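You operate a simulated robot arm through the tools that you are given. There is no shell and no other tool.

The job below is to be done with a simulated robot arm. You get a single attempt, and the scene is never put back.

TASK
Test the spring in the press; red tray if it rates under its mark, else back on its post.
Fine: let the press down first; shut the release knob and the press head again. Where these are worked on the way, their far stop is far enough and under half their travel is too little: press head, release knob.
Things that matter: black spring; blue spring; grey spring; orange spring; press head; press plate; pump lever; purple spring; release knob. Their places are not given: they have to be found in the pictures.

Only the result counts: the job must be done as asked and must still hold three seconds after the hand-in. Knocking over, shifting, dropping, spilling or breaking anything else fails it.

THE ROBOT
A 7-joint arm with a two-finger parallel gripper, fixed in place. Base frame: the origin is at the foot of the arm, x ahead of it, y to its left, z up; the work surface is at about z = 880. Readings come in mm, rad, newtons and seconds.
With the tool pointing down near the work surface it reaches from about 400 to 900 mm from the base axis. Its first joint turns from -2.496 to 2.496 rad. Payload 3 kg.
Tool frame: the origin (TCP) lies between the finger pads and is the grasp point; the fingertips stand 30 mm ahead of it; z points along the fingers, y is the line along which they close. Largest opening 94 mm; finger width 28, thickness 10; the body of the gripper, 50 by 96 mm, starts 55 mm behind the TCP.
Orientation is told as [roll, pitch, yaw] about the base's x, y, z axes, in that order, counted from this pose: with the fingers straight down and closing along the base's y, the tool's x points along the base's -x, its y along +y and its z along -z.

THE INTERFACE
- The arm moves only by the tool apply_moves. Its argument "series" is a list that holds one entry, the list of rows, each a list of 7 numbers: the shift along the tool's x, y, z in cm, then the turn, a rotation vector about the tool's x, y, z in rad, then the closure, from 0 (fully open) to 1 (shut). In form: [[[tx, ty, tz, wx, wy, wz, hand], ...]]. A call has 1 to 20 rows; each row is the pose to reach, as a shift and turn from the pose commanded when the call began, along the tool's axes at that moment. Rows are played at 5 a second. More than 50 mm and 0.15 rad between two rows, or a gripper value outside its range, and nothing of the call is played. Where a pose cannot be reached the arm comes as near as it can. A force on the tool above 90 N (or 10 N above the force at the start of the call, whichever is more), or a blocked arm, ends the call early, and 0.2 s more pass. Each finger travels about 72 mm/s and halts on what it meets, pressing with about 41 N; the grip force reading is that of the motor and also rises with nothing between the fingers. The clock runs only during rows and for 0.2 s after the last one: add rows that repeat a pose to give the fingers time. The reply holds the time, the measured pose of the TCP, the force on the tool along the base axes, the opening and the grip force, in the units named above and with some noise, with the torque about the TCP (base axes, N m) and any sound that the robot's microphone picked up.
- Cameras (640 x 400 px; columns grow to the right, rows downward): "scene" is fixed at [48.5, -500.5, 1510.7]; the picture's right is [0.59, -0.81, 0.00], its down [-0.29, -0.21, -0.93] and it looks along [0.75, 0.55, -0.36] (base axes); focal length 320 px, centre (320, 200). "wrist" rides on the gripper at [76, 14, -102] in the tool frame; the picture's right is [-0.18, 0.98, 0.00], its down [-0.75, -0.14, -0.64] and it looks along [-0.63, -0.12, 0.77] (tool axes); focal length 243 px, centre (320, 200).
- camera(camera): a new picture of that camera. It takes no simulated time.
- measure_at(camera, pixels): for up to 12 pixels [column, row] of the newest picture of that camera ("zoom" is the newest enlarged one), the place [x, y, z] in the base frame of the surface seen there, good to about 3 mm. It takes no simulated time.
- enlarge(camera, box): a new picture of the part [left, top, right, bottom] of that camera's present view, enlarged. It takes no simulated time.
- sign_off(): hands the job in; it is judged then, once.

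Open the gripper and draw the arm clear of the work before you hand the job in, unless the task says otherwise.

The tools are called after ">>>" as a command line: name --argument value ..., lists and objects as JSON in quotes. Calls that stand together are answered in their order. apply_moves: Moves the arm, as the interface text tells. Its arguments: {"type":"object","properties":{"series":{"type":"array"}},"required":["series"]} The other tools are called the same way: camera (camera) takes a picture; measure_at (camera, pixels) gives the place of the surface under pixels of a picture; enlarge (camera, box) takes an enlarged picture of a part of a camera's view; sign_off () hands the job in.

At the start:

```text
clock: 0.0
eef_pos: [501.5, 197.0, 1305.6]
ee_rot: [-0.001, 0.0, 0.0]
ft_force: [0.4, -0.5, 0.0]
ft_torque: [0.01, 0.03, 0.0]
gripper_width: 93.9
gripper_force: 0.0
```

scene: 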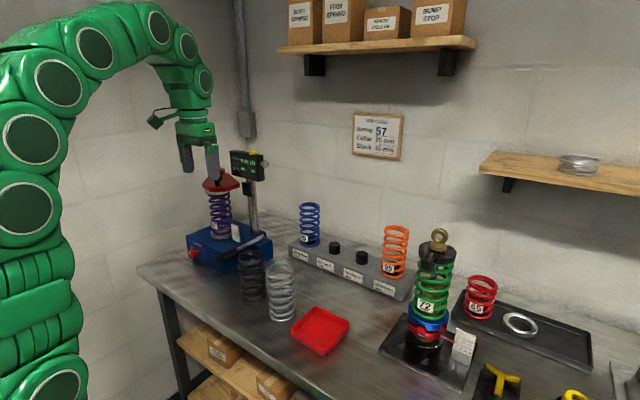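
wrist: 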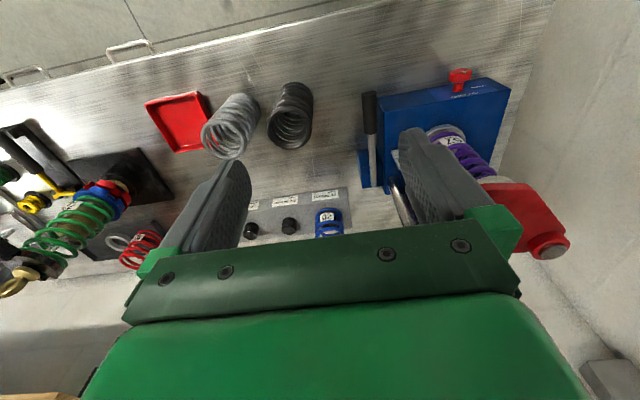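

The scene shows a blue press at about (225,240) with a purple spring in it, a spring rack with blue and orange springs, and a notice at (378,135). I'll enlarge these regions to read them before moving.

>>> enlarge --camera "scene" --box '[170, 130, 300, 290]'

>>> enlarge --camera "scene" --box '[340, 100, 420, 170]'

>>> enlarge --camera "scene" --box '[280, 190, 430, 310]'

>>> enlarge --camera "wrist" --box '[340, 50, 600, 270]'

```text
2.50 times, centred on (235, 210) of scene
```

zoom: 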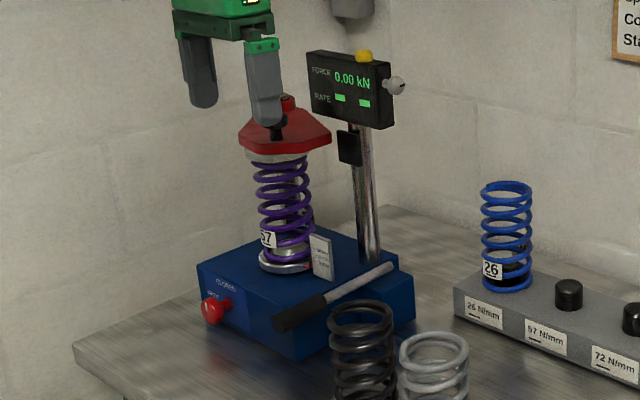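

```text
5.71 times, centred on (380, 135) of scene
```

zoom: 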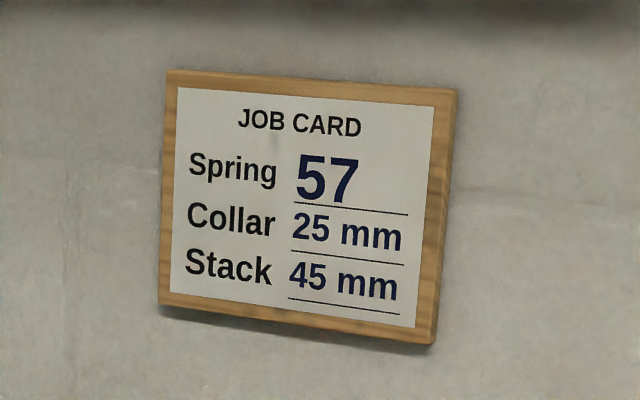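

```text
3.33 times, centred on (355, 250) of scene
```

zoom: 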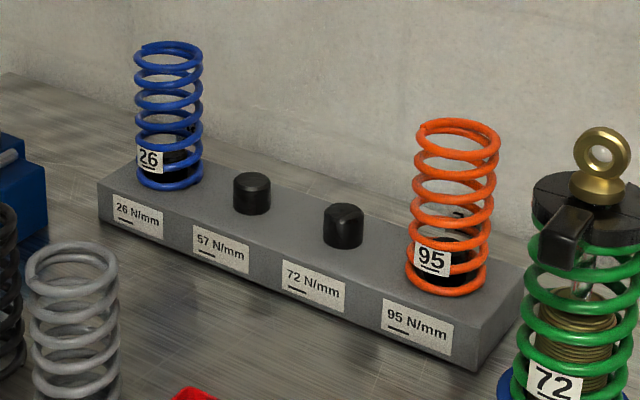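

```text
1.82 times, centred on (470, 160) of wrist
```

zoom: 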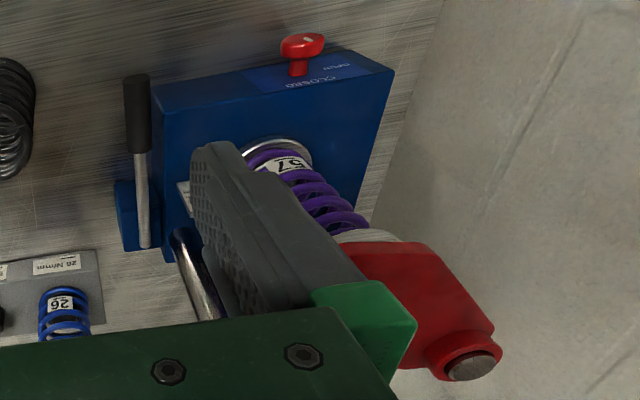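

The press holds the purple "57" spring, with a small card on it near (236,232) and a display at (247,163). I'll zoom tighter on the card, display, knob and lever.

>>> enlarge --camera "scene" --box '[222, 215, 254, 247]'

>>> enlarge --camera "scene" --box '[222, 142, 276, 186]'

>>> enlarge --camera "scene" --box '[180, 225, 280, 280]'

>>> enlarge --camera "scene" --box '[195, 165, 255, 235]'

>>> enlarge --camera "wrist" --box '[430, 60, 530, 130]'

>>> enlarge --camera "scene" --box '[230, 240, 350, 360]'

```text
12.50 times, centred on (238, 231) of scene
```

zoom: 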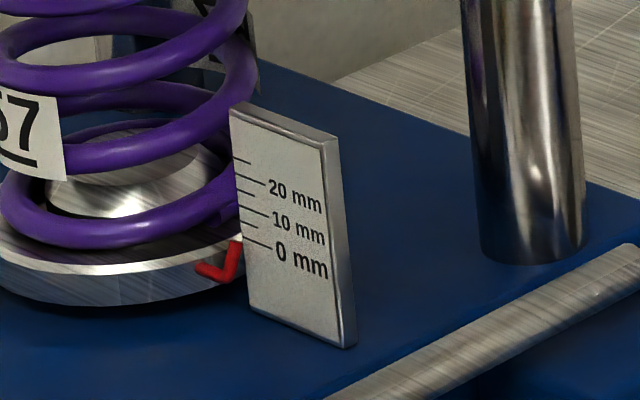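

```text
9.09 times, centred on (249, 164) of scene
```

zoom: 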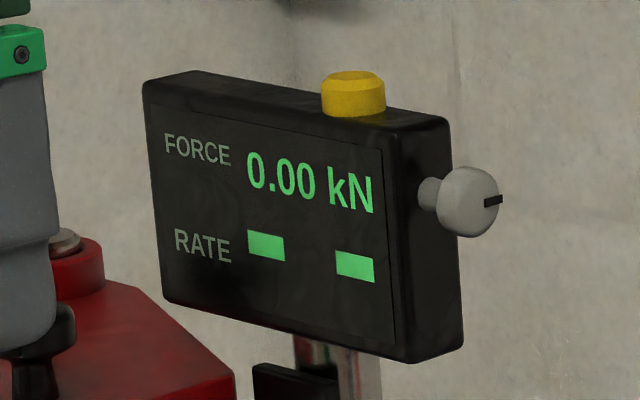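

```text
6.40 times, centred on (230, 252) of scene
```

zoom: 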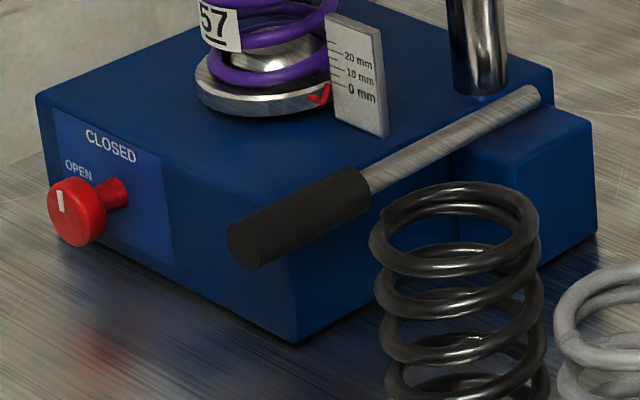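

```text
5.71 times, centred on (225, 200) of scene
```

zoom: 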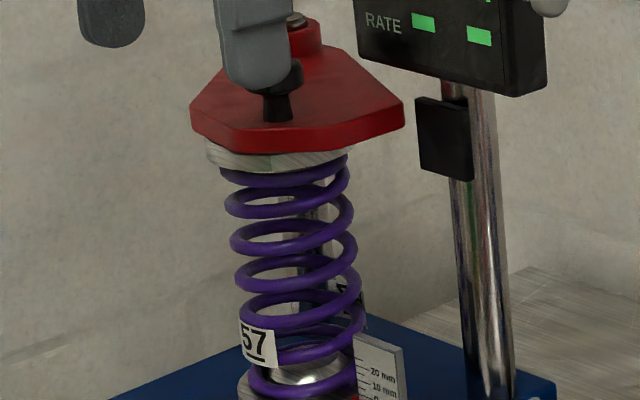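

```text
5.71 times, centred on (480, 95) of wrist
```

zoom: 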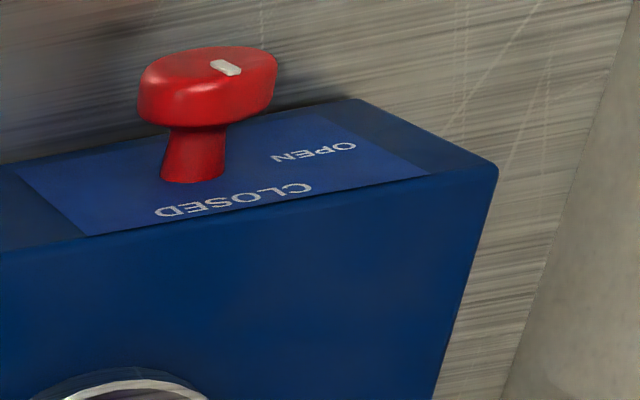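

```text
3.33 times, centred on (290, 300) of scene
```

zoom: 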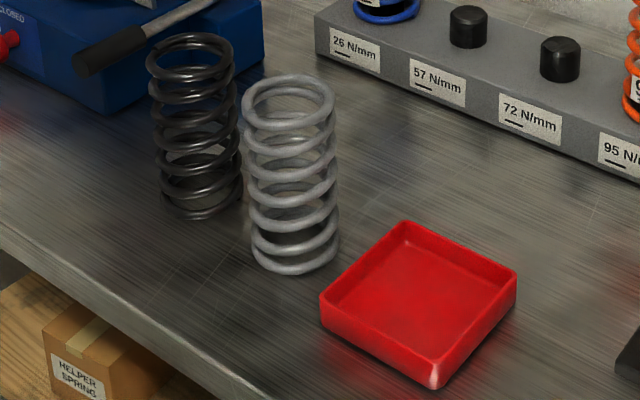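

The press reads 0.00 kN with the scale at 0 mm; the knob pointer (scene ~ (190,255)) is not clearly at OPEN or CLOSED. I'll measure the main points on the press, rack, tray and loose springs.

>>> camera --camera "scene"

>>> measure_at --camera "scene" --pixels '[[192, 255], [199, 254], [225, 256], [237, 248], [262, 239], [222, 184], [206, 184], [219, 207], [219, 234], [214, 240], [237, 232], [250, 205]]'

>>> measure_at --camera "scene" --pixels '[[334, 243], [335, 248], [362, 254], [310, 206], [310, 242], [394, 228], [393, 274], [321, 333], [294, 333], [349, 321], [317, 308], [323, 355]]'

>>> measure_at --camera "scene" --pixels '[[252, 253], [252, 300], [280, 265], [283, 320], [170, 265], [245, 287], [190, 236], [272, 240], [245, 270], [200, 300], [320, 268], [326, 265]]'

```text
taken
```

scene: 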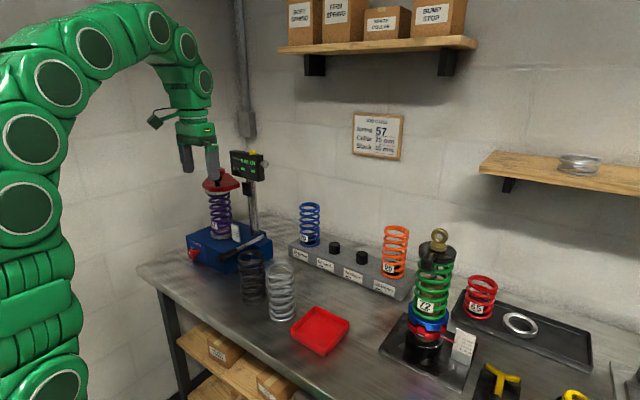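

```text
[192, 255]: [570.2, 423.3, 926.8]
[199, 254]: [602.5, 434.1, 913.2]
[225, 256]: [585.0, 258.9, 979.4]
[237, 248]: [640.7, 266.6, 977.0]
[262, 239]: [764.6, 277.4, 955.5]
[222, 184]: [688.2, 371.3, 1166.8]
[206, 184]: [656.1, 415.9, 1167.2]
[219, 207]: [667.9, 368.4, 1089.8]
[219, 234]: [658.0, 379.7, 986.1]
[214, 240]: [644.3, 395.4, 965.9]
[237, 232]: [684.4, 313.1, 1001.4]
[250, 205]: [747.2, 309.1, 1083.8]
```

```text
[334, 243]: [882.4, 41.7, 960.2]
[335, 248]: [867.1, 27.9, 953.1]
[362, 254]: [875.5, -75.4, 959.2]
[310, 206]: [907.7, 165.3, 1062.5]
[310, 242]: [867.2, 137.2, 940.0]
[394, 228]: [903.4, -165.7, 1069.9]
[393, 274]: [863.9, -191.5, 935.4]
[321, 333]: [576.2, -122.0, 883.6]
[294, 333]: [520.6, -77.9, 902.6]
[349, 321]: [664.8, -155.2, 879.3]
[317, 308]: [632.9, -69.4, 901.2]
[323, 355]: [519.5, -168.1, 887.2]
```

```text
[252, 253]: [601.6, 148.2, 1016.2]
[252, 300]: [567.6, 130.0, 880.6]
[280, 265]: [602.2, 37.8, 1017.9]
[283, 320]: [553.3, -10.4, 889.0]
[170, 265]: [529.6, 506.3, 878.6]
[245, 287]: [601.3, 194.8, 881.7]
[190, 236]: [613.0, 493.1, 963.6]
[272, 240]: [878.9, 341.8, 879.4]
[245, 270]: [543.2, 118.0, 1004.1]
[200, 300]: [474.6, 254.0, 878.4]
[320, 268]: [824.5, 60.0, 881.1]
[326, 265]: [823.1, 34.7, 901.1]
```

Measurements put the knob near (575,425,920), the lever grip near (580,257,980), the spring near (680,375) and the head at z≈1160. I'll move the hand back and toward the press, staying clear in front of it, for a closer wrist view.

>>> apply_moves --series '[[[2, 3.3, 2.5, 0, 0, 0, 0], [4, 6.6, 5, 0, 0, 0, 0], [6, 10, 8, 0, 0, 0, 0], [8, 13.3, 10.5, 0, 0, 0, 0], [8, 13.3, 10.5, 0, 0, 0, 0]]]'

>>> camera --camera "wrist"

>>> camera --camera "scene"

```text
clock: 1.2
eef_pos: [419.2, 327.7, 1198.6]
ee_rot: [-0.001, 0.002, 0.0]
ft_force: [0.1, -0.5, -0.8]
ft_torque: [-0.03, 0.0, -0.02]
gripper_width: 94.2
gripper_force: 0.0
```

```text
taken
```

wrist: 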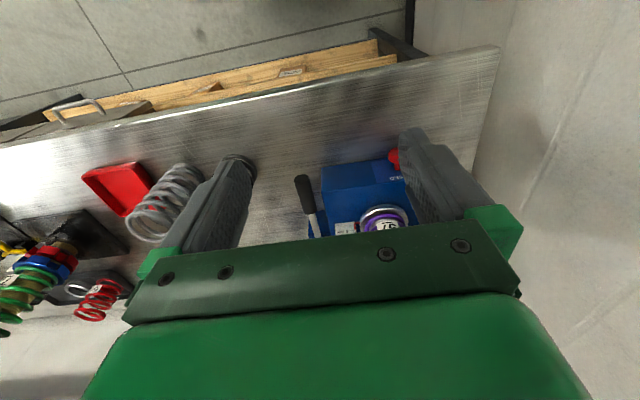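

```text
taken
```

scene: 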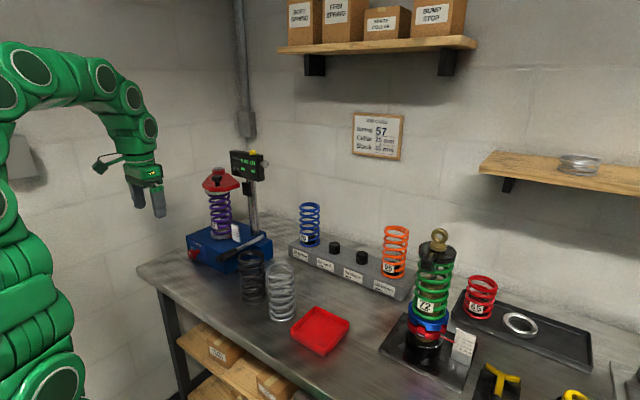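

The scene camera now sees the press unobstructed. I'll enlarge the head, display and knob regions.

>>> enlarge --camera "scene" --box '[190, 140, 280, 220]'

>>> measure_at --camera "zoom" --pixels '[[185, 190], [215, 250], [215, 225], [200, 270], [230, 300], [120, 285], [320, 290], [240, 380], [330, 360], [430, 320], [445, 100], [510, 160]]'

>>> enlarge --camera "scene" --box '[180, 230, 220, 270]'

```text
5.00 times, centred on (235, 180) of scene
```

zoom: 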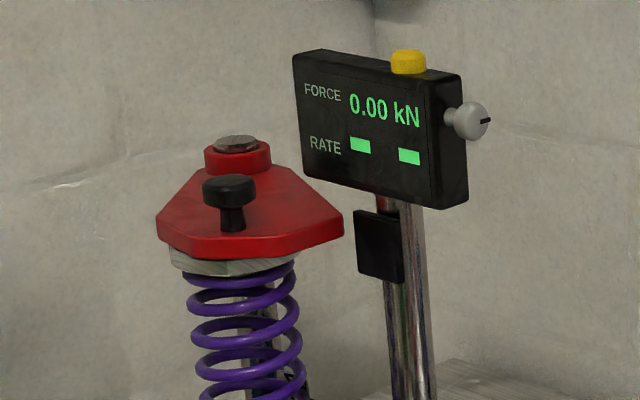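

```text
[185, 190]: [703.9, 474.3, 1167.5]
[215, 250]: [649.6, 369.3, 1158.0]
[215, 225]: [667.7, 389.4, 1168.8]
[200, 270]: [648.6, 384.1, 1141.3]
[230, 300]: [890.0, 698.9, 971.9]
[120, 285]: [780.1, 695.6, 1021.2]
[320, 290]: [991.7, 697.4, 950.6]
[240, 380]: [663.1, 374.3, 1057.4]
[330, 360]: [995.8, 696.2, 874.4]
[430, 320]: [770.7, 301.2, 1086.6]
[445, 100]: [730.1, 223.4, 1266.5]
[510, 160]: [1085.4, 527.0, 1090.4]
```

```text
10.00 times, centred on (200, 250) of scene
```

zoom: 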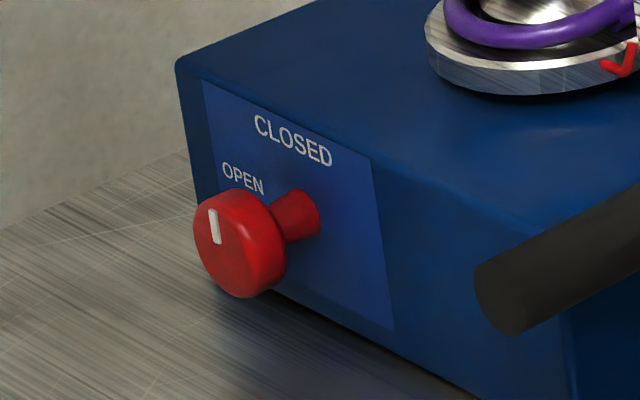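

The knob's white mark at zoom (214,226) stands upright toward CLOSED, so the valve looks shut already. Now I'll measure the head's boss and black handle, and the lever's line and pivot.

>>> enlarge --camera "scene" --box '[195, 160, 245, 200]'

>>> measure_at --camera "zoom" --pixels '[[340, 105], [270, 140], [410, 125], [345, 160], [330, 255], [270, 250], [385, 245], [330, 235], [325, 320], [90, 370], [610, 370], [320, 390]]'

>>> enlarge --camera "scene" --box '[210, 225, 280, 270]'

>>> measure_at --camera "zoom" --pixels '[[130, 300], [75, 315], [200, 255], [230, 240], [300, 205], [420, 140], [470, 115], [400, 230], [540, 170], [540, 140], [330, 300], [300, 330]]'

```text
10.00 times, centred on (220, 180) of scene
```

zoom: 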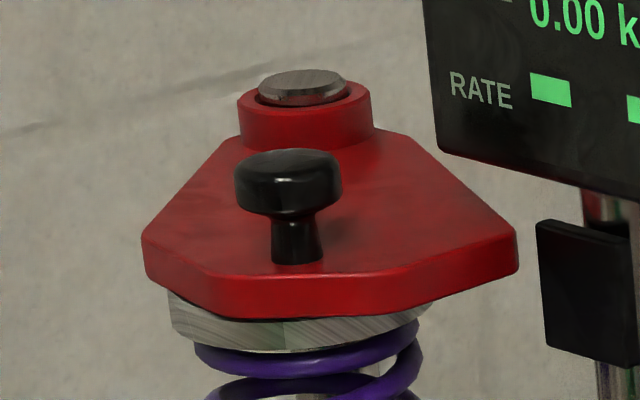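

```text
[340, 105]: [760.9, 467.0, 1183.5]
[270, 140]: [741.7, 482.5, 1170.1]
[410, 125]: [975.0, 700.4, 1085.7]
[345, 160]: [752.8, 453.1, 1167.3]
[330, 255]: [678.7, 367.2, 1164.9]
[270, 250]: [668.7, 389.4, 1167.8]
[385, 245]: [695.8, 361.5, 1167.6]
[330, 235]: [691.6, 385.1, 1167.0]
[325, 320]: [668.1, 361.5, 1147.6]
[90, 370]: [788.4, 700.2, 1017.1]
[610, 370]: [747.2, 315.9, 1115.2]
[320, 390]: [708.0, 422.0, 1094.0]
```

```text
8.89 times, centred on (245, 248) of scene
```

zoom: 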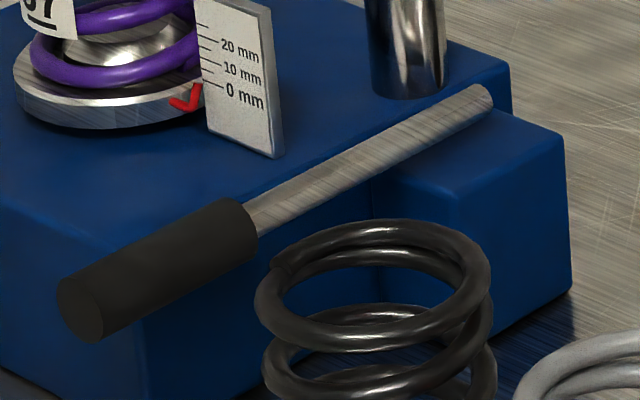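

```text
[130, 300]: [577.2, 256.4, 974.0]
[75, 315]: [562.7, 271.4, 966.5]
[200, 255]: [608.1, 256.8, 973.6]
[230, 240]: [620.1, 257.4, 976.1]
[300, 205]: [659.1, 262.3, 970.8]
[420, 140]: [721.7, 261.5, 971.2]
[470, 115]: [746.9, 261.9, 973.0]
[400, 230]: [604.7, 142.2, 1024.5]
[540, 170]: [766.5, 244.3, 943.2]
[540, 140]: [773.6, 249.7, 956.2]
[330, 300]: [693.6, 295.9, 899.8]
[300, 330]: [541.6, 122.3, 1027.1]
```

The lever lies flat along x at y≈268, z≈969, with its grip from x≈560 to 635 and its pivot near x≈755, so a pump stroke should be lifting it and pushing it down. I'll bring the open hand above the grip at (578,268,1060), clear of the black spring, and look.

>>> apply_moves --series '[[[-3.2, -1.2, 2.8, 0, 0, 0, 0], [-6.4, -2.4, 5.6, 0, 0, 0, 0], [-9.6, -3.6, 8.4, 0, 0, 0, 0], [-12.8, -4.8, 11.1, 0, 0, 0, 0], [-15.9, -6, 13.9, 0, 0, 0, 0], [-15.9, -6, 13.9, 0, 0, 0, 0]]]'

>>> camera --camera "wrist"

>>> camera --camera "scene"

```text
clock: 2.6
eef_pos: [579.8, 271.2, 1061.1]
ee_rot: [-0.001, 0.001, 0.0]
ft_force: [-0.7, -0.2, 0.9]
ft_torque: [-0.01, -0.01, 0.03]
gripper_width: 94.0
gripper_force: 0.0
```

```text
taken
```

wrist: 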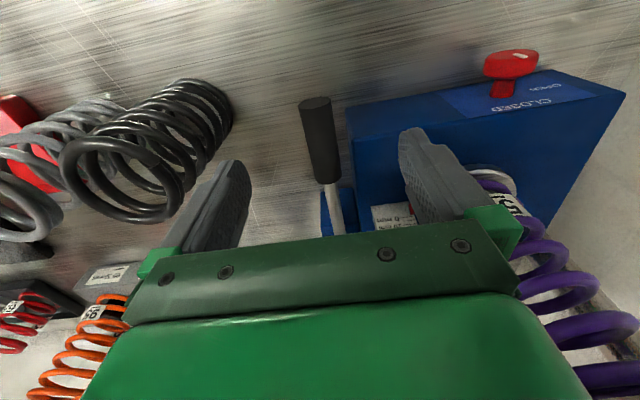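

```text
taken
```

scene: 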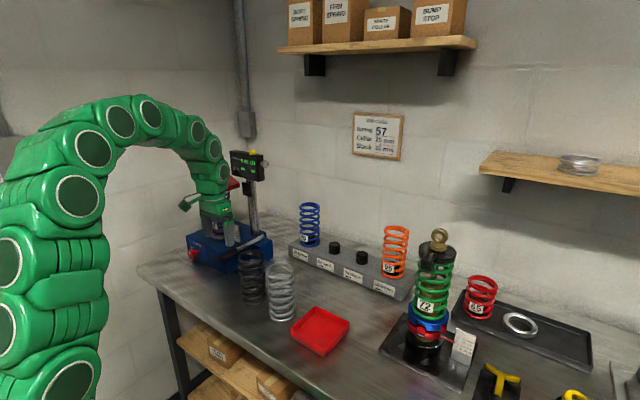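

The grip shows at wrist (320,130) between the open fingers. I'll measure the grip, the black spring's nearest edge, and the press body edge from this view.

>>> measure_at --camera "wrist" --pixels '[[315, 103], [321, 130], [325, 165], [332, 200], [337, 225], [355, 150], [352, 110], [232, 120], [180, 190], [160, 160], [125, 180], [90, 160]]'

>>> measure_at --camera "wrist" --pixels '[[300, 110], [333, 110], [310, 165], [340, 165], [511, 60], [536, 60], [487, 65], [515, 105], [500, 90], [450, 100], [325, 205], [395, 215]]'

```text
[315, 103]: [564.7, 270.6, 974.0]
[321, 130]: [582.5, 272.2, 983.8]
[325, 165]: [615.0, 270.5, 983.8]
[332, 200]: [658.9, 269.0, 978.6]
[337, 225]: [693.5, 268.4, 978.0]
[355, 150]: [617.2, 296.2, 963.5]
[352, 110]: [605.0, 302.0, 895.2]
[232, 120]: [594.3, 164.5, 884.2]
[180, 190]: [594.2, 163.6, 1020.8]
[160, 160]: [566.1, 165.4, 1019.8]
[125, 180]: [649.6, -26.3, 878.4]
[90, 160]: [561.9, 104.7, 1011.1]
```

```text
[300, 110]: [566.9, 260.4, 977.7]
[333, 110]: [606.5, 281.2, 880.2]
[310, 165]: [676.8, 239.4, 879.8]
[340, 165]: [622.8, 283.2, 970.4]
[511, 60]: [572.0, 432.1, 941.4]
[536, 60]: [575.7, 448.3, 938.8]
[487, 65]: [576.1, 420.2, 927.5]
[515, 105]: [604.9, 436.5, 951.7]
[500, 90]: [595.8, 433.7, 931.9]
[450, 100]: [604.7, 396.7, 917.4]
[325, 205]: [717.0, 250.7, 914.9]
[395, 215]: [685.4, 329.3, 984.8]
```

The grip's centre is about (580,271,971), with the press front face at x≈604 and its side at y≈296. I'll lower straight down to z≈969 and close on the grip.

>>> apply_moves --series '[[[0, 0, 4, 0, 0, 0, 0], [0.1, 0, 7, 0, 0, 0, 0], [0.1, 0, 9.2, 0, 0, 0, 0], [0.1, 0, 9.2, 0, 0, 0, 0.4], [0.1, 0, 9.2, 0, 0, 0, 0.8], [0.1, 0, 9.2, 0, 0, 0, 1], [0.1, 0, 9.2, 0, 0, 0, 1]]]'

>>> camera --camera "scene"

>>> camera --camera "wrist"

```text
clock: 4.2
eef_pos: [578.8, 269.4, 967.1]
ee_rot: [0.0, 0.001, 0.0]
ft_force: [0.6, -6.3, 0.4]
ft_torque: [0.04, -0.16, 0.03]
gripper_width: 29.8
gripper_force: 45.1
```

```text
taken
```

scene: 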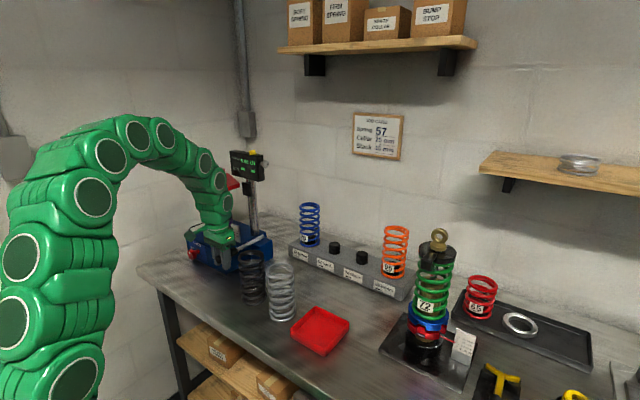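

```text
taken
```

wrist: 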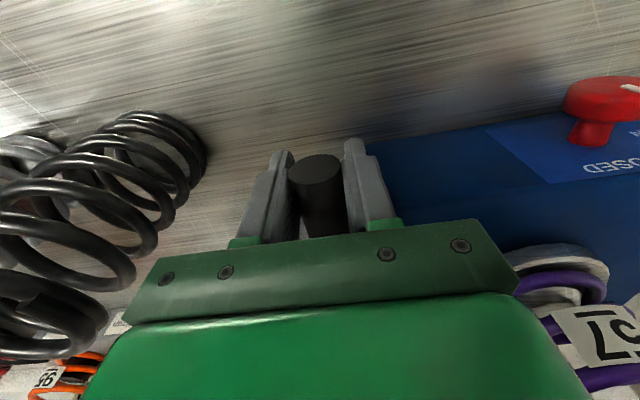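

The fingers hold the grip at 29.8 mm opening. I'll lift it gently along an arc about the pivot to about 0.17 rad, to feel whether the lever swings up.

>>> apply_moves --series '[[[-0.03, 0, -0.9, 0, 0.05, 0, 1], [-0.1, 0, -1.75, 0, 0.1, 0, 1], [-0.25, 0, -3, 0, 0.17, 0, 1], [-0.25, 0, -3, 0, 0.17, 0, 1]]]'

>>> enlarge --camera "scene" --box '[190, 130, 290, 280]'

>>> camera --camera "wrist"

```text
clock: 5.2
eef_pos: [581.7, 270.2, 998.4]
ee_rot: [0.0, 0.174, 0.0]
ft_force: [-2.8, 20.1, -57.7]
ft_torque: [0.32, 0.07, -0.05]
gripper_width: 25.7
gripper_force: 45.0
```

```text
2.67 times, centred on (240, 205) of scene
```

zoom: 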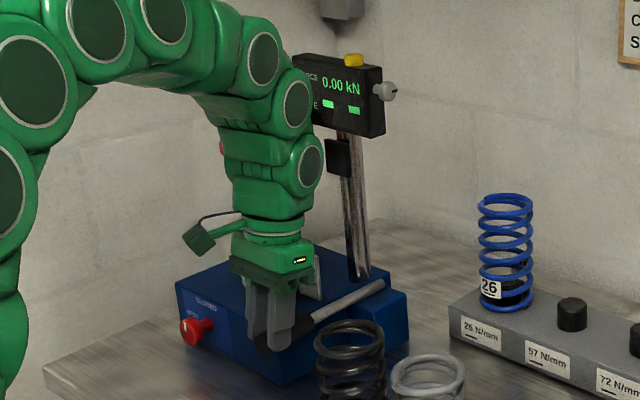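

```text
taken
```

wrist: 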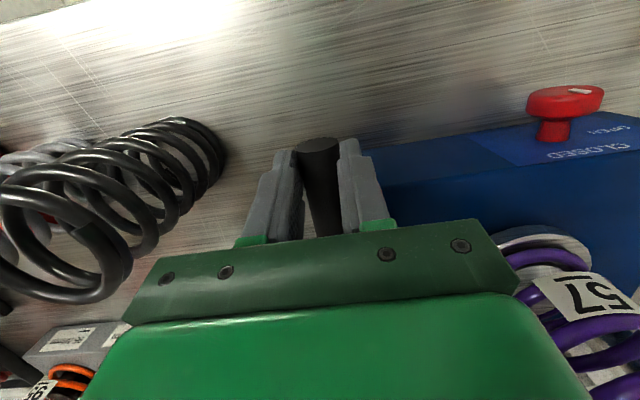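

The upward pull met 58 N and the fingers slid up the grip (opening 25.7), so the lever doesn't lift: it is at its upper stop. I'll ease open, return upright to the grip's centre, and re-close to try a downward stroke.

>>> apply_moves --series '[[[0, 0, 0, 0, 0, 0, 0.5], [-0.13, 0, 1.5, 0, -0.08, 0, 0.5], [-0.26, 0, 3.0, 0, -0.17, 0, 0.5], [-0.26, 0, 3.0, 0, -0.17, 0, 0.7], [-0.26, 0, 3.0, 0, -0.17, 0, 1], [-0.26, 0, 3.0, 0, -0.17, 0, 1]]]'

>>> measure_at --camera "wrist" --pixels '[[318, 160]]'

```text
clock: 6.6
eef_pos: [579.7, 270.6, 969.0]
ee_rot: [0.002, 0.0, 0.001]
ft_force: [-2.2, -2.9, 6.3]
ft_torque: [-0.01, -1.04, -0.02]
gripper_width: 29.7
gripper_force: 44.8
```

```text
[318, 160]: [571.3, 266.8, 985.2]
```

Back on the grip at 29.7 mm opening, so the lever hasn't moved. I'll push down in small steps along the arc about the pivot and watch the force and the display.

>>> apply_moves --series '[[[0, 0, 0.5, 0, -0.03, 0, 1], [-0.03, 0, 1.0, 0, -0.06, 0, 1], [-0.06, 0, 1.5, 0, -0.085, 0, 1], [-0.06, 0, 1.5, 0, -0.085, 0, 1]]]'

>>> enlarge --camera "scene" --box '[190, 130, 290, 280]'

```text
clock: 7.6
eef_pos: [581.3, 271.1, 953.1]
ee_rot: [-0.001, -0.086, -0.002]
ft_force: [9.5, 0.7, 7.6]
ft_torque: [0.0, -0.98, -0.02]
gripper_width: 30.0
gripper_force: 45.1
```

```text
2.67 times, centred on (240, 205) of scene
```

zoom: 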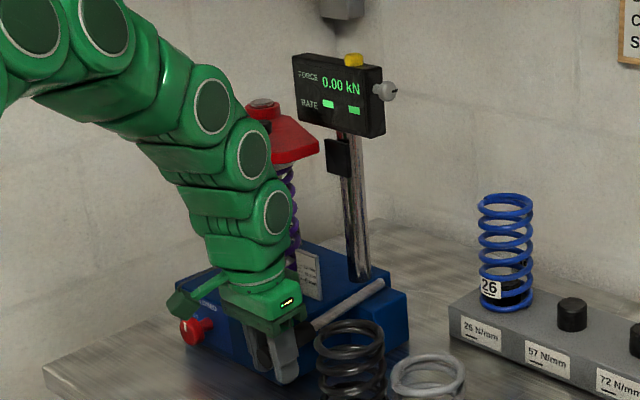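

The lever swings down easily (16 mm at only ~8 N) with the grip still held. I'll keep pushing down another 2.5 cm with the hand upright, so the fingertips stay clear of the press face.

>>> apply_moves --series '[[[-0.05, 0, 0.7, 0, 0.03, 0, 1], [-0.1, 0, 1.4, 0, 0.06, 0, 1], [-0.15, 0, 2.0, 0, 0.086, 0, 1], [-0.25, 0, 2.6, 0, 0.086, 0, 1], [-0.25, 0, 2.6, 0, 0.086, 0, 1]]]'

>>> enlarge --camera "scene" --box '[190, 130, 290, 280]'

>>> camera --camera "wrist"

```text
clock: 8.8
eef_pos: [585.1, 269.6, 927.5]
ee_rot: [-0.001, 0.001, -0.001]
ft_force: [-9.9, 18.8, 2.8]
ft_torque: [-0.05, -0.53, 0.09]
gripper_width: 30.2
gripper_force: 45.5
```

```text
2.67 times, centred on (240, 205) of scene
```

zoom: 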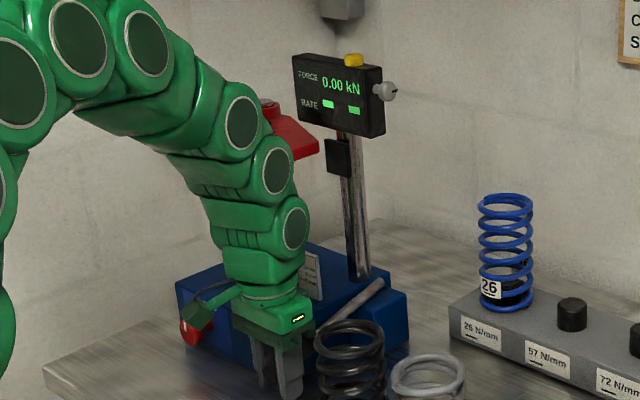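

```text
taken
```

wrist: 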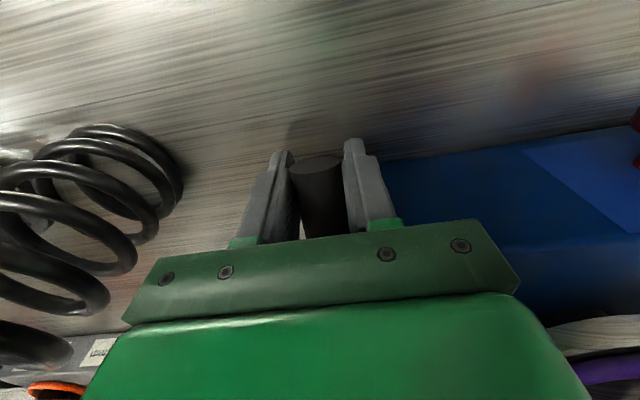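

The lever is about 42 mm down and the display still reads 0.00 kN, with the scale hidden by the arm. I'll bring the lever back up to its stop and then look at the scale and plate.

>>> apply_moves --series '[[[0.1, 0, -1.0, 0, 0, 0, 1], [0.25, 0, -2.0, 0, 0, 0, 1], [0.4, 0, -3.0, 0, 0, 0, 1], [0.5, 0, -4.0, 0, 0, 0, 1], [0.5, 0, -4.0, 0, 0, 0, 1]]]'

>>> enlarge --camera "scene" --box '[190, 130, 290, 280]'

>>> enlarge --camera "scene" --box '[222, 215, 254, 247]'

```text
clock: 10.0
eef_pos: [581.1, 270.5, 969.2]
ee_rot: [-0.002, -0.001, -0.002]
ft_force: [1.4, 16.2, -1.5]
ft_torque: [-0.02, 0.5, -0.05]
gripper_width: 29.8
gripper_force: 45.1
```

```text
2.67 times, centred on (240, 205) of scene
```

zoom: 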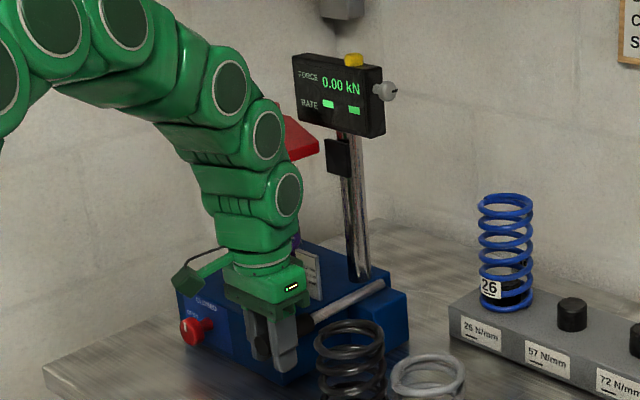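

```text
12.50 times, centred on (238, 231) of scene
```

zoom: 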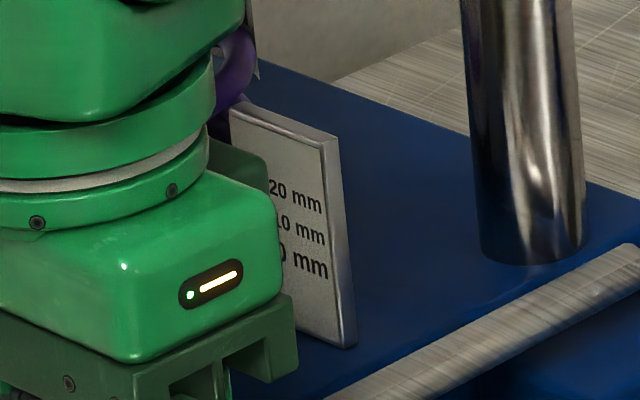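

The arm hides the red pointer. I'll open, rise and back off toward (490,300,1110) to see the scale and the display clearly.

>>> apply_moves --series '[[[0, 0, 0, 0, 0, 0, 0.4], [0, 0, 0, 0, 0, 0, 0.4], [0, 0, -4, 0, 0, 0, 0.4], [0, 0, -8, 0, 0, 0, 0.4], [4, 1, -11, 0, 0, 0, 0.4], [8, 3, -14, 0, 0, 0, 0.4], [8, 3, -14, 0, 0, 0, 0.4]]]'

>>> enlarge --camera "scene" --box '[190, 130, 290, 280]'

>>> enlarge --camera "scene" --box '[222, 215, 254, 247]'

```text
refused: row 5 steps farther than a row can; nothing moved
```

```text
2.67 times, centred on (240, 205) of scene
```

zoom: 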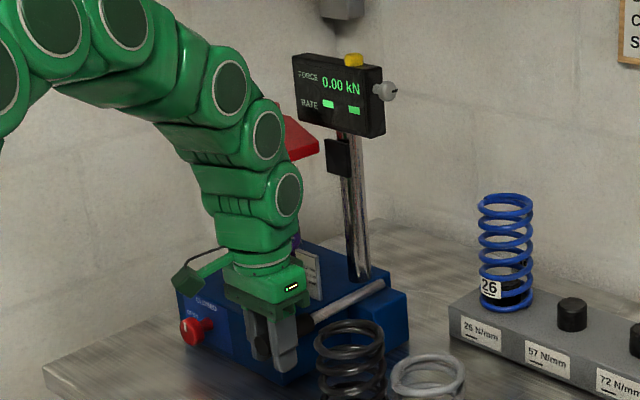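

```text
12.50 times, centred on (238, 231) of scene
```

zoom: 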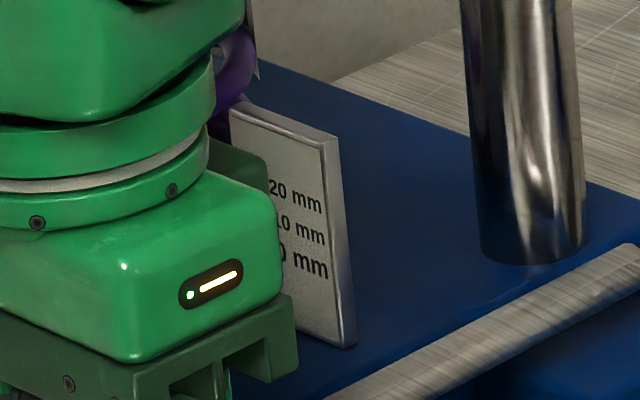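

That call was refused because one row stepped too far, so nothing moved. I'll repeat it with smaller steps.

>>> apply_moves --series '[[[0, 0, 0, 0, 0, 0, 0.4], [0, 0, 0, 0, 0, 0, 0.4], [0, 0, -4, 0, 0, 0, 0.4], [0, 0, -8, 0, 0, 0, 0.4], [3, 1, -10, 0, 0, 0, 0.4], [6, 2, -12, 0, 0, 0, 0.4], [9, 3, -14, 0, 0, 0, 0.4], [9, 3, -14, 0, 0, 0, 0.4]]]'

>>> enlarge --camera "scene" --box '[190, 130, 290, 280]'

>>> enlarge --camera "scene" --box '[222, 215, 254, 247]'

```text
clock: 11.8
eef_pos: [489.4, 302.2, 1107.6]
ee_rot: [-0.001, 0.003, 0.0]
ft_force: [0.6, -0.5, 0.5]
ft_torque: [0.02, -0.01, 0.04]
gripper_width: 56.3
gripper_force: 0.0
```

```text
2.67 times, centred on (240, 205) of scene
```

zoom: 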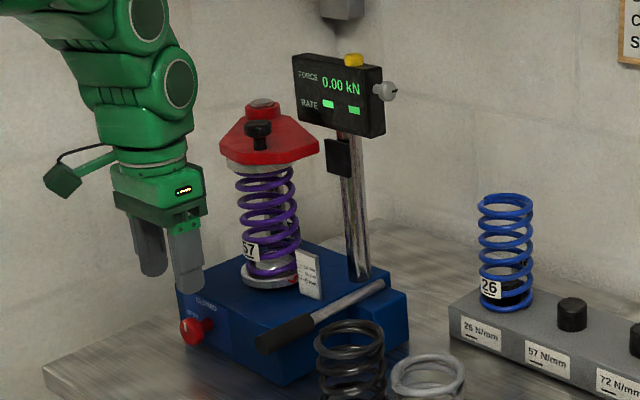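

```text
12.50 times, centred on (238, 231) of scene
```

zoom: 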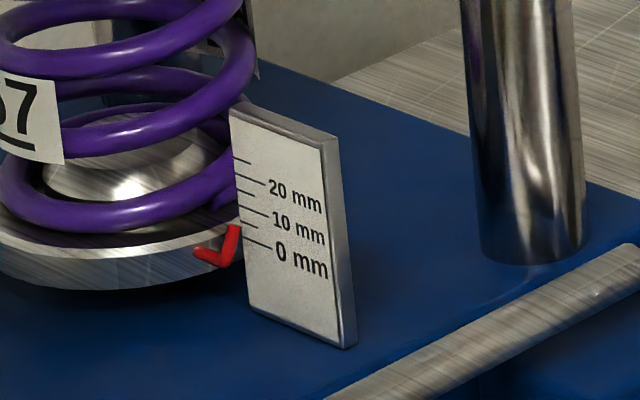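

The pointer has risen from 0 to roughly 4 mm, so the downstroke pumps the plate up and the spring still has slack under the head. I'll return to the grip and make another full stroke.

>>> apply_moves --series '[[[-3, -1, 2, 0, 0, 0, 0.4], [-6, -2, 4, 0, 0, 0, 0.4], [-8.8, -3.2, 6, 0, 0, 0, 0.4], [-8.8, -3.2, 10, 0, 0, 0, 0.4], [-8.8, -3.2, 13.86, 0, 0, 0, 0.4], [-8.8, -3.2, 13.86, 0, 0, 0, 0.8], [-8.8, -3.2, 13.86, 0, 0, 0, 1], [-8.8, -3.2, 13.86, 0, 0, 0, 1], [-8.85, -3.2, 15.36, 0, 0, 0, 1], [-9.0, -3.2, 16.86, 0, 0, 0, 1], [-9.35, -3.2, 18.36, 0, 0, 0, 1], [-9.35, -3.2, 18.36, 0, 0, 0, 1], [-9.0, -3.2, 16.86, 0, 0, 0, 1], [-8.85, -3.2, 15.36, 0, 0, 0, 1], [-8.8, -3.2, 13.86, 0, 0, 0, 1], [-8.8, -3.2, 13.86, 0, 0, 0, 1]]]'

>>> enlarge --camera "scene" --box '[190, 130, 290, 280]'

```text
clock: 15.2
eef_pos: [576.3, 270.7, 969.6]
ee_rot: [0.001, 0.004, -0.001]
ft_force: [-5.5, 54.1, -15.2]
ft_torque: [-0.23, 0.11, -0.05]
gripper_width: 30.1
gripper_force: 45.5
```

```text
2.67 times, centred on (240, 205) of scene
```

zoom: 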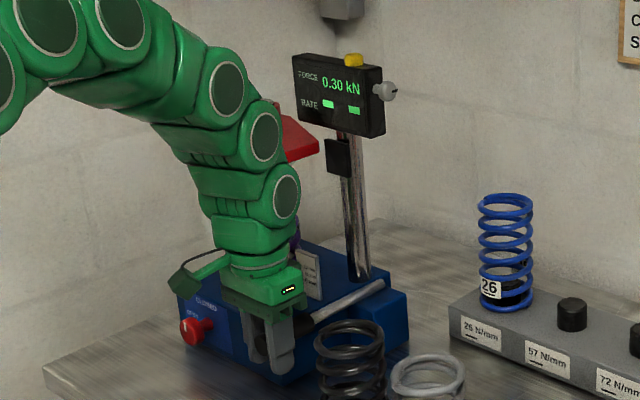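

The display now reads 0.30 kN, so the spring is loading. There is a 54 N sideways force on the hand, so I'll shift 1 mm in +y and make another stroke.

>>> apply_moves --series '[[[0, 0.1, 0, 0, 0, 0, 1], [-0.05, 0.1, 1.5, 0, 0, 0, 1], [-0.2, 0.1, 3.0, 0, 0, 0, 1], [-0.55, 0.1, 4.5, 0, 0, 0, 1], [-0.55, 0.1, 4.5, 0, 0, 0, 1], [-0.2, 0.1, 3.0, 0, 0, 0, 1], [-0.05, 0.1, 1.5, 0, 0, 0, 1], [0, 0.1, 0, 0, 0, 0, 1], [0, 0.1, 0, 0, 0, 0, 1]]]'

>>> enlarge --camera "scene" --box '[220, 140, 280, 190]'

```text
clock: 17.2
eef_pos: [576.2, 269.6, 967.5]
ee_rot: [0.001, 0.005, 0.001]
ft_force: [2.1, 48.6, -24.8]
ft_torque: [-0.32, 0.09, -0.02]
gripper_width: 30.0
gripper_force: 45.0
```

```text
8.00 times, centred on (250, 165) of scene
```

zoom: 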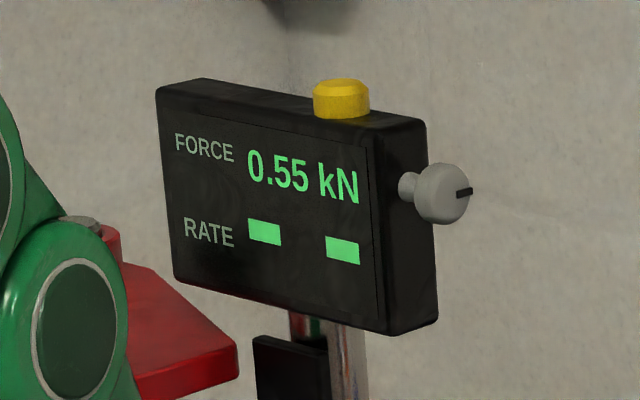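

It reads 0.55 kN, RATE still blank. I'll briefly open and re-close to relieve the side load, then make another stroke.

>>> apply_moves --series '[[[0, -0.05, 0, 0, 0, 0, 0.5], [0, -0.05, 0, 0, 0, 0, 0.5], [0, -0.05, 0, 0, 0, 0, 0.9], [0, -0.05, 0, 0, 0, 0, 1], [-0.05, -0.05, 1.5, 0, 0, 0, 1], [-0.2, -0.05, 3.0, 0, 0, 0, 1], [-0.55, -0.05, 4.5, 0, 0, 0, 1], [-0.55, -0.05, 4.5, 0, 0, 0, 1], [-0.2, -0.05, 3.0, 0, 0, 0, 1], [-0.05, -0.05, 1.5, 0, 0, 0, 1], [0, -0.05, 0, 0, 0, 0, 1], [0, -0.05, 0, 0, 0, 0, 1]]]'

>>> enlarge --camera "scene" --box '[220, 140, 280, 190]'

```text
clock: 19.8
eef_pos: [577.5, 269.7, 968.0]
ee_rot: [0.001, 0.004, -0.001]
ft_force: [-7.3, 70.0, -19.2]
ft_torque: [-0.39, -0.16, 0.11]
gripper_width: 30.0
gripper_force: 45.2
```

```text
8.00 times, centred on (250, 165) of scene
```

zoom: 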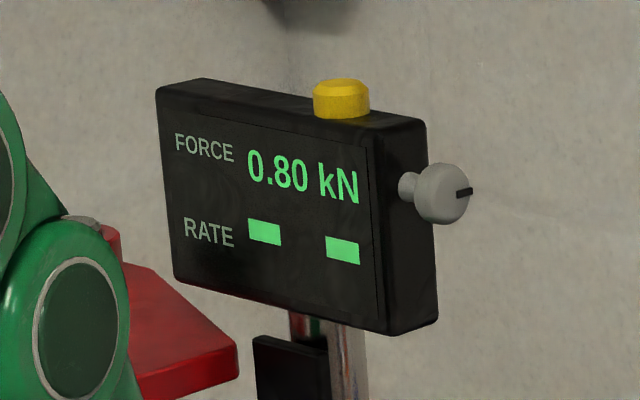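

It reads 0.80 kN with a 70 N side load. I'll shift 2.5 mm in +y to relieve that, stroke once more, and check the reading.

>>> apply_moves --series '[[[0, 0.25, 0, 0, 0, 0, 1], [-0.05, 0.25, 1.5, 0, 0, 0, 1], [-0.2, 0.25, 3.0, 0, 0, 0, 1], [-0.55, 0.25, 4.5, 0, 0, 0, 1], [-0.55, 0.25, 4.5, 0, 0, 0, 1], [-0.2, 0.25, 3.0, 0, 0, 0, 1], [-0.05, 0.25, 1.5, 0, 0, 0, 1], [0, 0.25, 0, 0, 0, 0, 1], [0, 0.25, 0, 0, 0, 0, 1]]]'

>>> enlarge --camera "scene" --box '[220, 140, 280, 190]'

```text
clock: 21.8
eef_pos: [576.3, 269.9, 968.7]
ee_rot: [-0.002, 0.004, 0.001]
ft_force: [19.2, -33.9, -36.4]
ft_torque: [0.3, 0.63, 0.0]
gripper_width: 29.7
gripper_force: 44.8
```

```text
8.00 times, centred on (250, 165) of scene
```

zoom: 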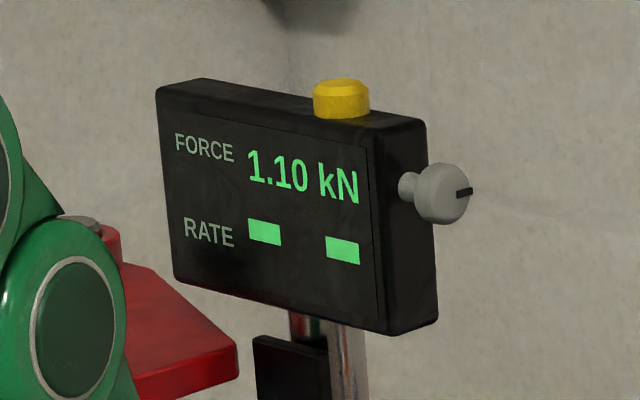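

It reads 1.10 kN and RATE is still blank. I'll let go and back off to read the scale pointer and see how far the plate has risen.

>>> apply_moves --series '[[[0, -0.1, 0, 0, 0, 0, 0.4], [0, -0.1, 0, 0, 0, 0, 0.4], [0, 0, -4, 0, 0, 0, 0.4], [0, 0, -8, 0, 0, 0, 0.4], [3, 1, -10, 0, 0, 0, 0.4], [6, 2, -12, 0, 0, 0, 0.4], [9, 3, -14, 0, 0, 0, 0.4], [9, 3, -14, 0, 0, 0, 0.4]]]'

>>> enlarge --camera "scene" --box '[190, 130, 290, 280]'

>>> enlarge --camera "scene" --box '[222, 215, 254, 247]'

>>> enlarge --camera "scene" --box '[220, 140, 280, 190]'

```text
clock: 23.6
eef_pos: [489.7, 301.1, 1108.3]
ee_rot: [0.0, 0.001, 0.0]
ft_force: [0.3, 0.0, 0.4]
ft_torque: [0.0, 0.0, -0.01]
gripper_width: 56.3
gripper_force: 0.1
```

```text
2.67 times, centred on (240, 205) of scene
```

zoom: 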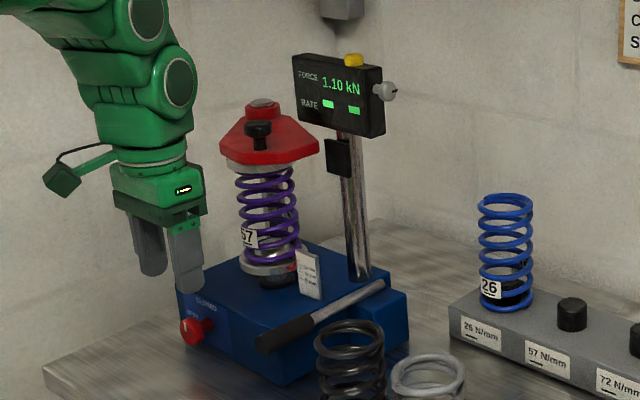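

```text
12.50 times, centred on (238, 231) of scene
```

zoom: 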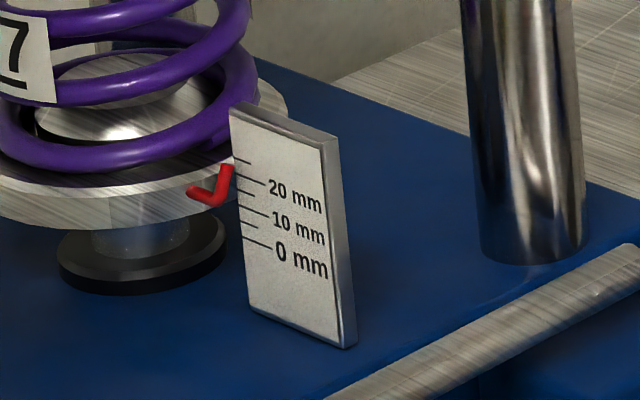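

```text
8.00 times, centred on (250, 165) of scene
```

zoom: 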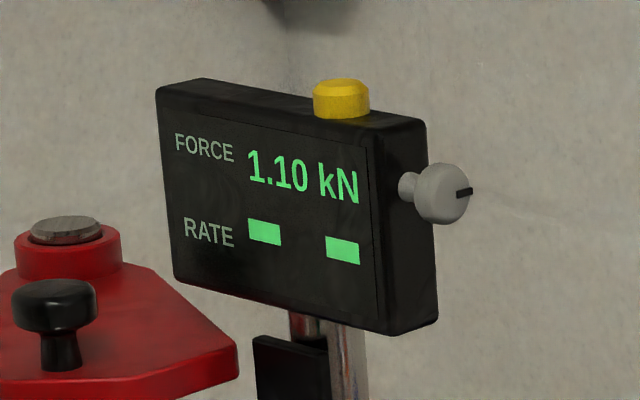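

The pointer is near 23–24 mm with 1.10 kN, and RATE is still blank, likely just short of the deflection it needs. I'll return to the grip and give half a stroke while watching the display.

>>> apply_moves --series '[[[-3, -1, 2, 0, 0, 0, 0.4], [-6, -2, 4, 0, 0, 0, 0.4], [-8.8, -3.0, 6, 0, 0, 0, 0.4], [-8.8, -3.0, 10, 0, 0, 0, 0.4], [-8.8, -3.0, 13.9, 0, 0, 0, 0.4], [-8.8, -3.0, 13.9, 0, 0, 0, 0.8], [-8.8, -3.0, 13.9, 0, 0, 0, 1], [-8.8, -3.0, 13.9, 0, 0, 0, 1], [-8.82, -3.0, 14.9, 0, 0, 0, 1], [-8.9, -3.0, 15.9, 0, 0, 0, 1], [-8.9, -3.0, 15.9, 0, 0, 0, 1]]]'

>>> enlarge --camera "scene" --box '[220, 140, 280, 190]'

```text
clock: 26.0
eef_pos: [577.2, 269.6, 950.4]
ee_rot: [0.0, 0.0, -0.001]
ft_force: [18.3, -33.9, 8.4]
ft_torque: [0.04, -0.91, 0.13]
gripper_width: 30.1
gripper_force: 45.2
```

```text
8.00 times, centred on (250, 165) of scene
```

zoom: 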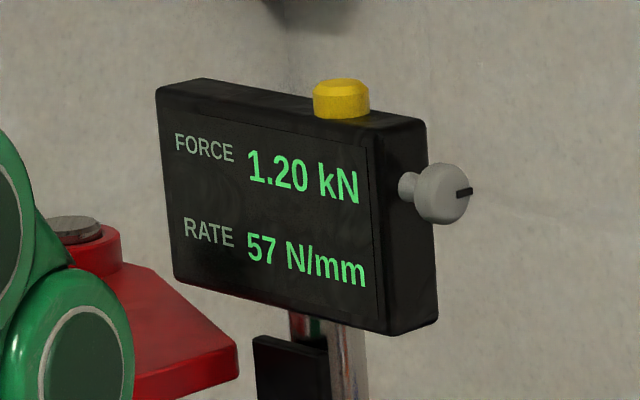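

RATE now shows 57 N/mm at 1.20 kN. I'll enlarge it further to be sure of the digits.

>>> enlarge --camera "scene" --box '[235, 152, 260, 180]'

>>> enlarge --camera "scene" --box '[190, 130, 290, 280]'

```text
14.29 times, centred on (248, 166) of scene
```

zoom: 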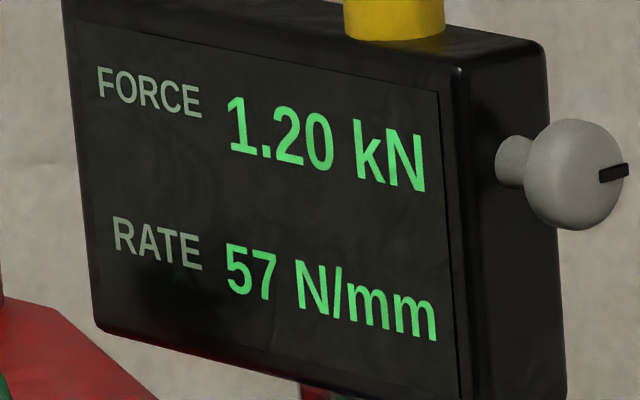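

```text
2.67 times, centred on (240, 205) of scene
```

zoom: 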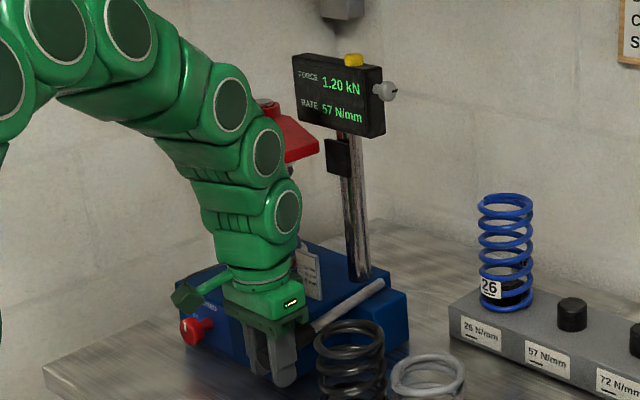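

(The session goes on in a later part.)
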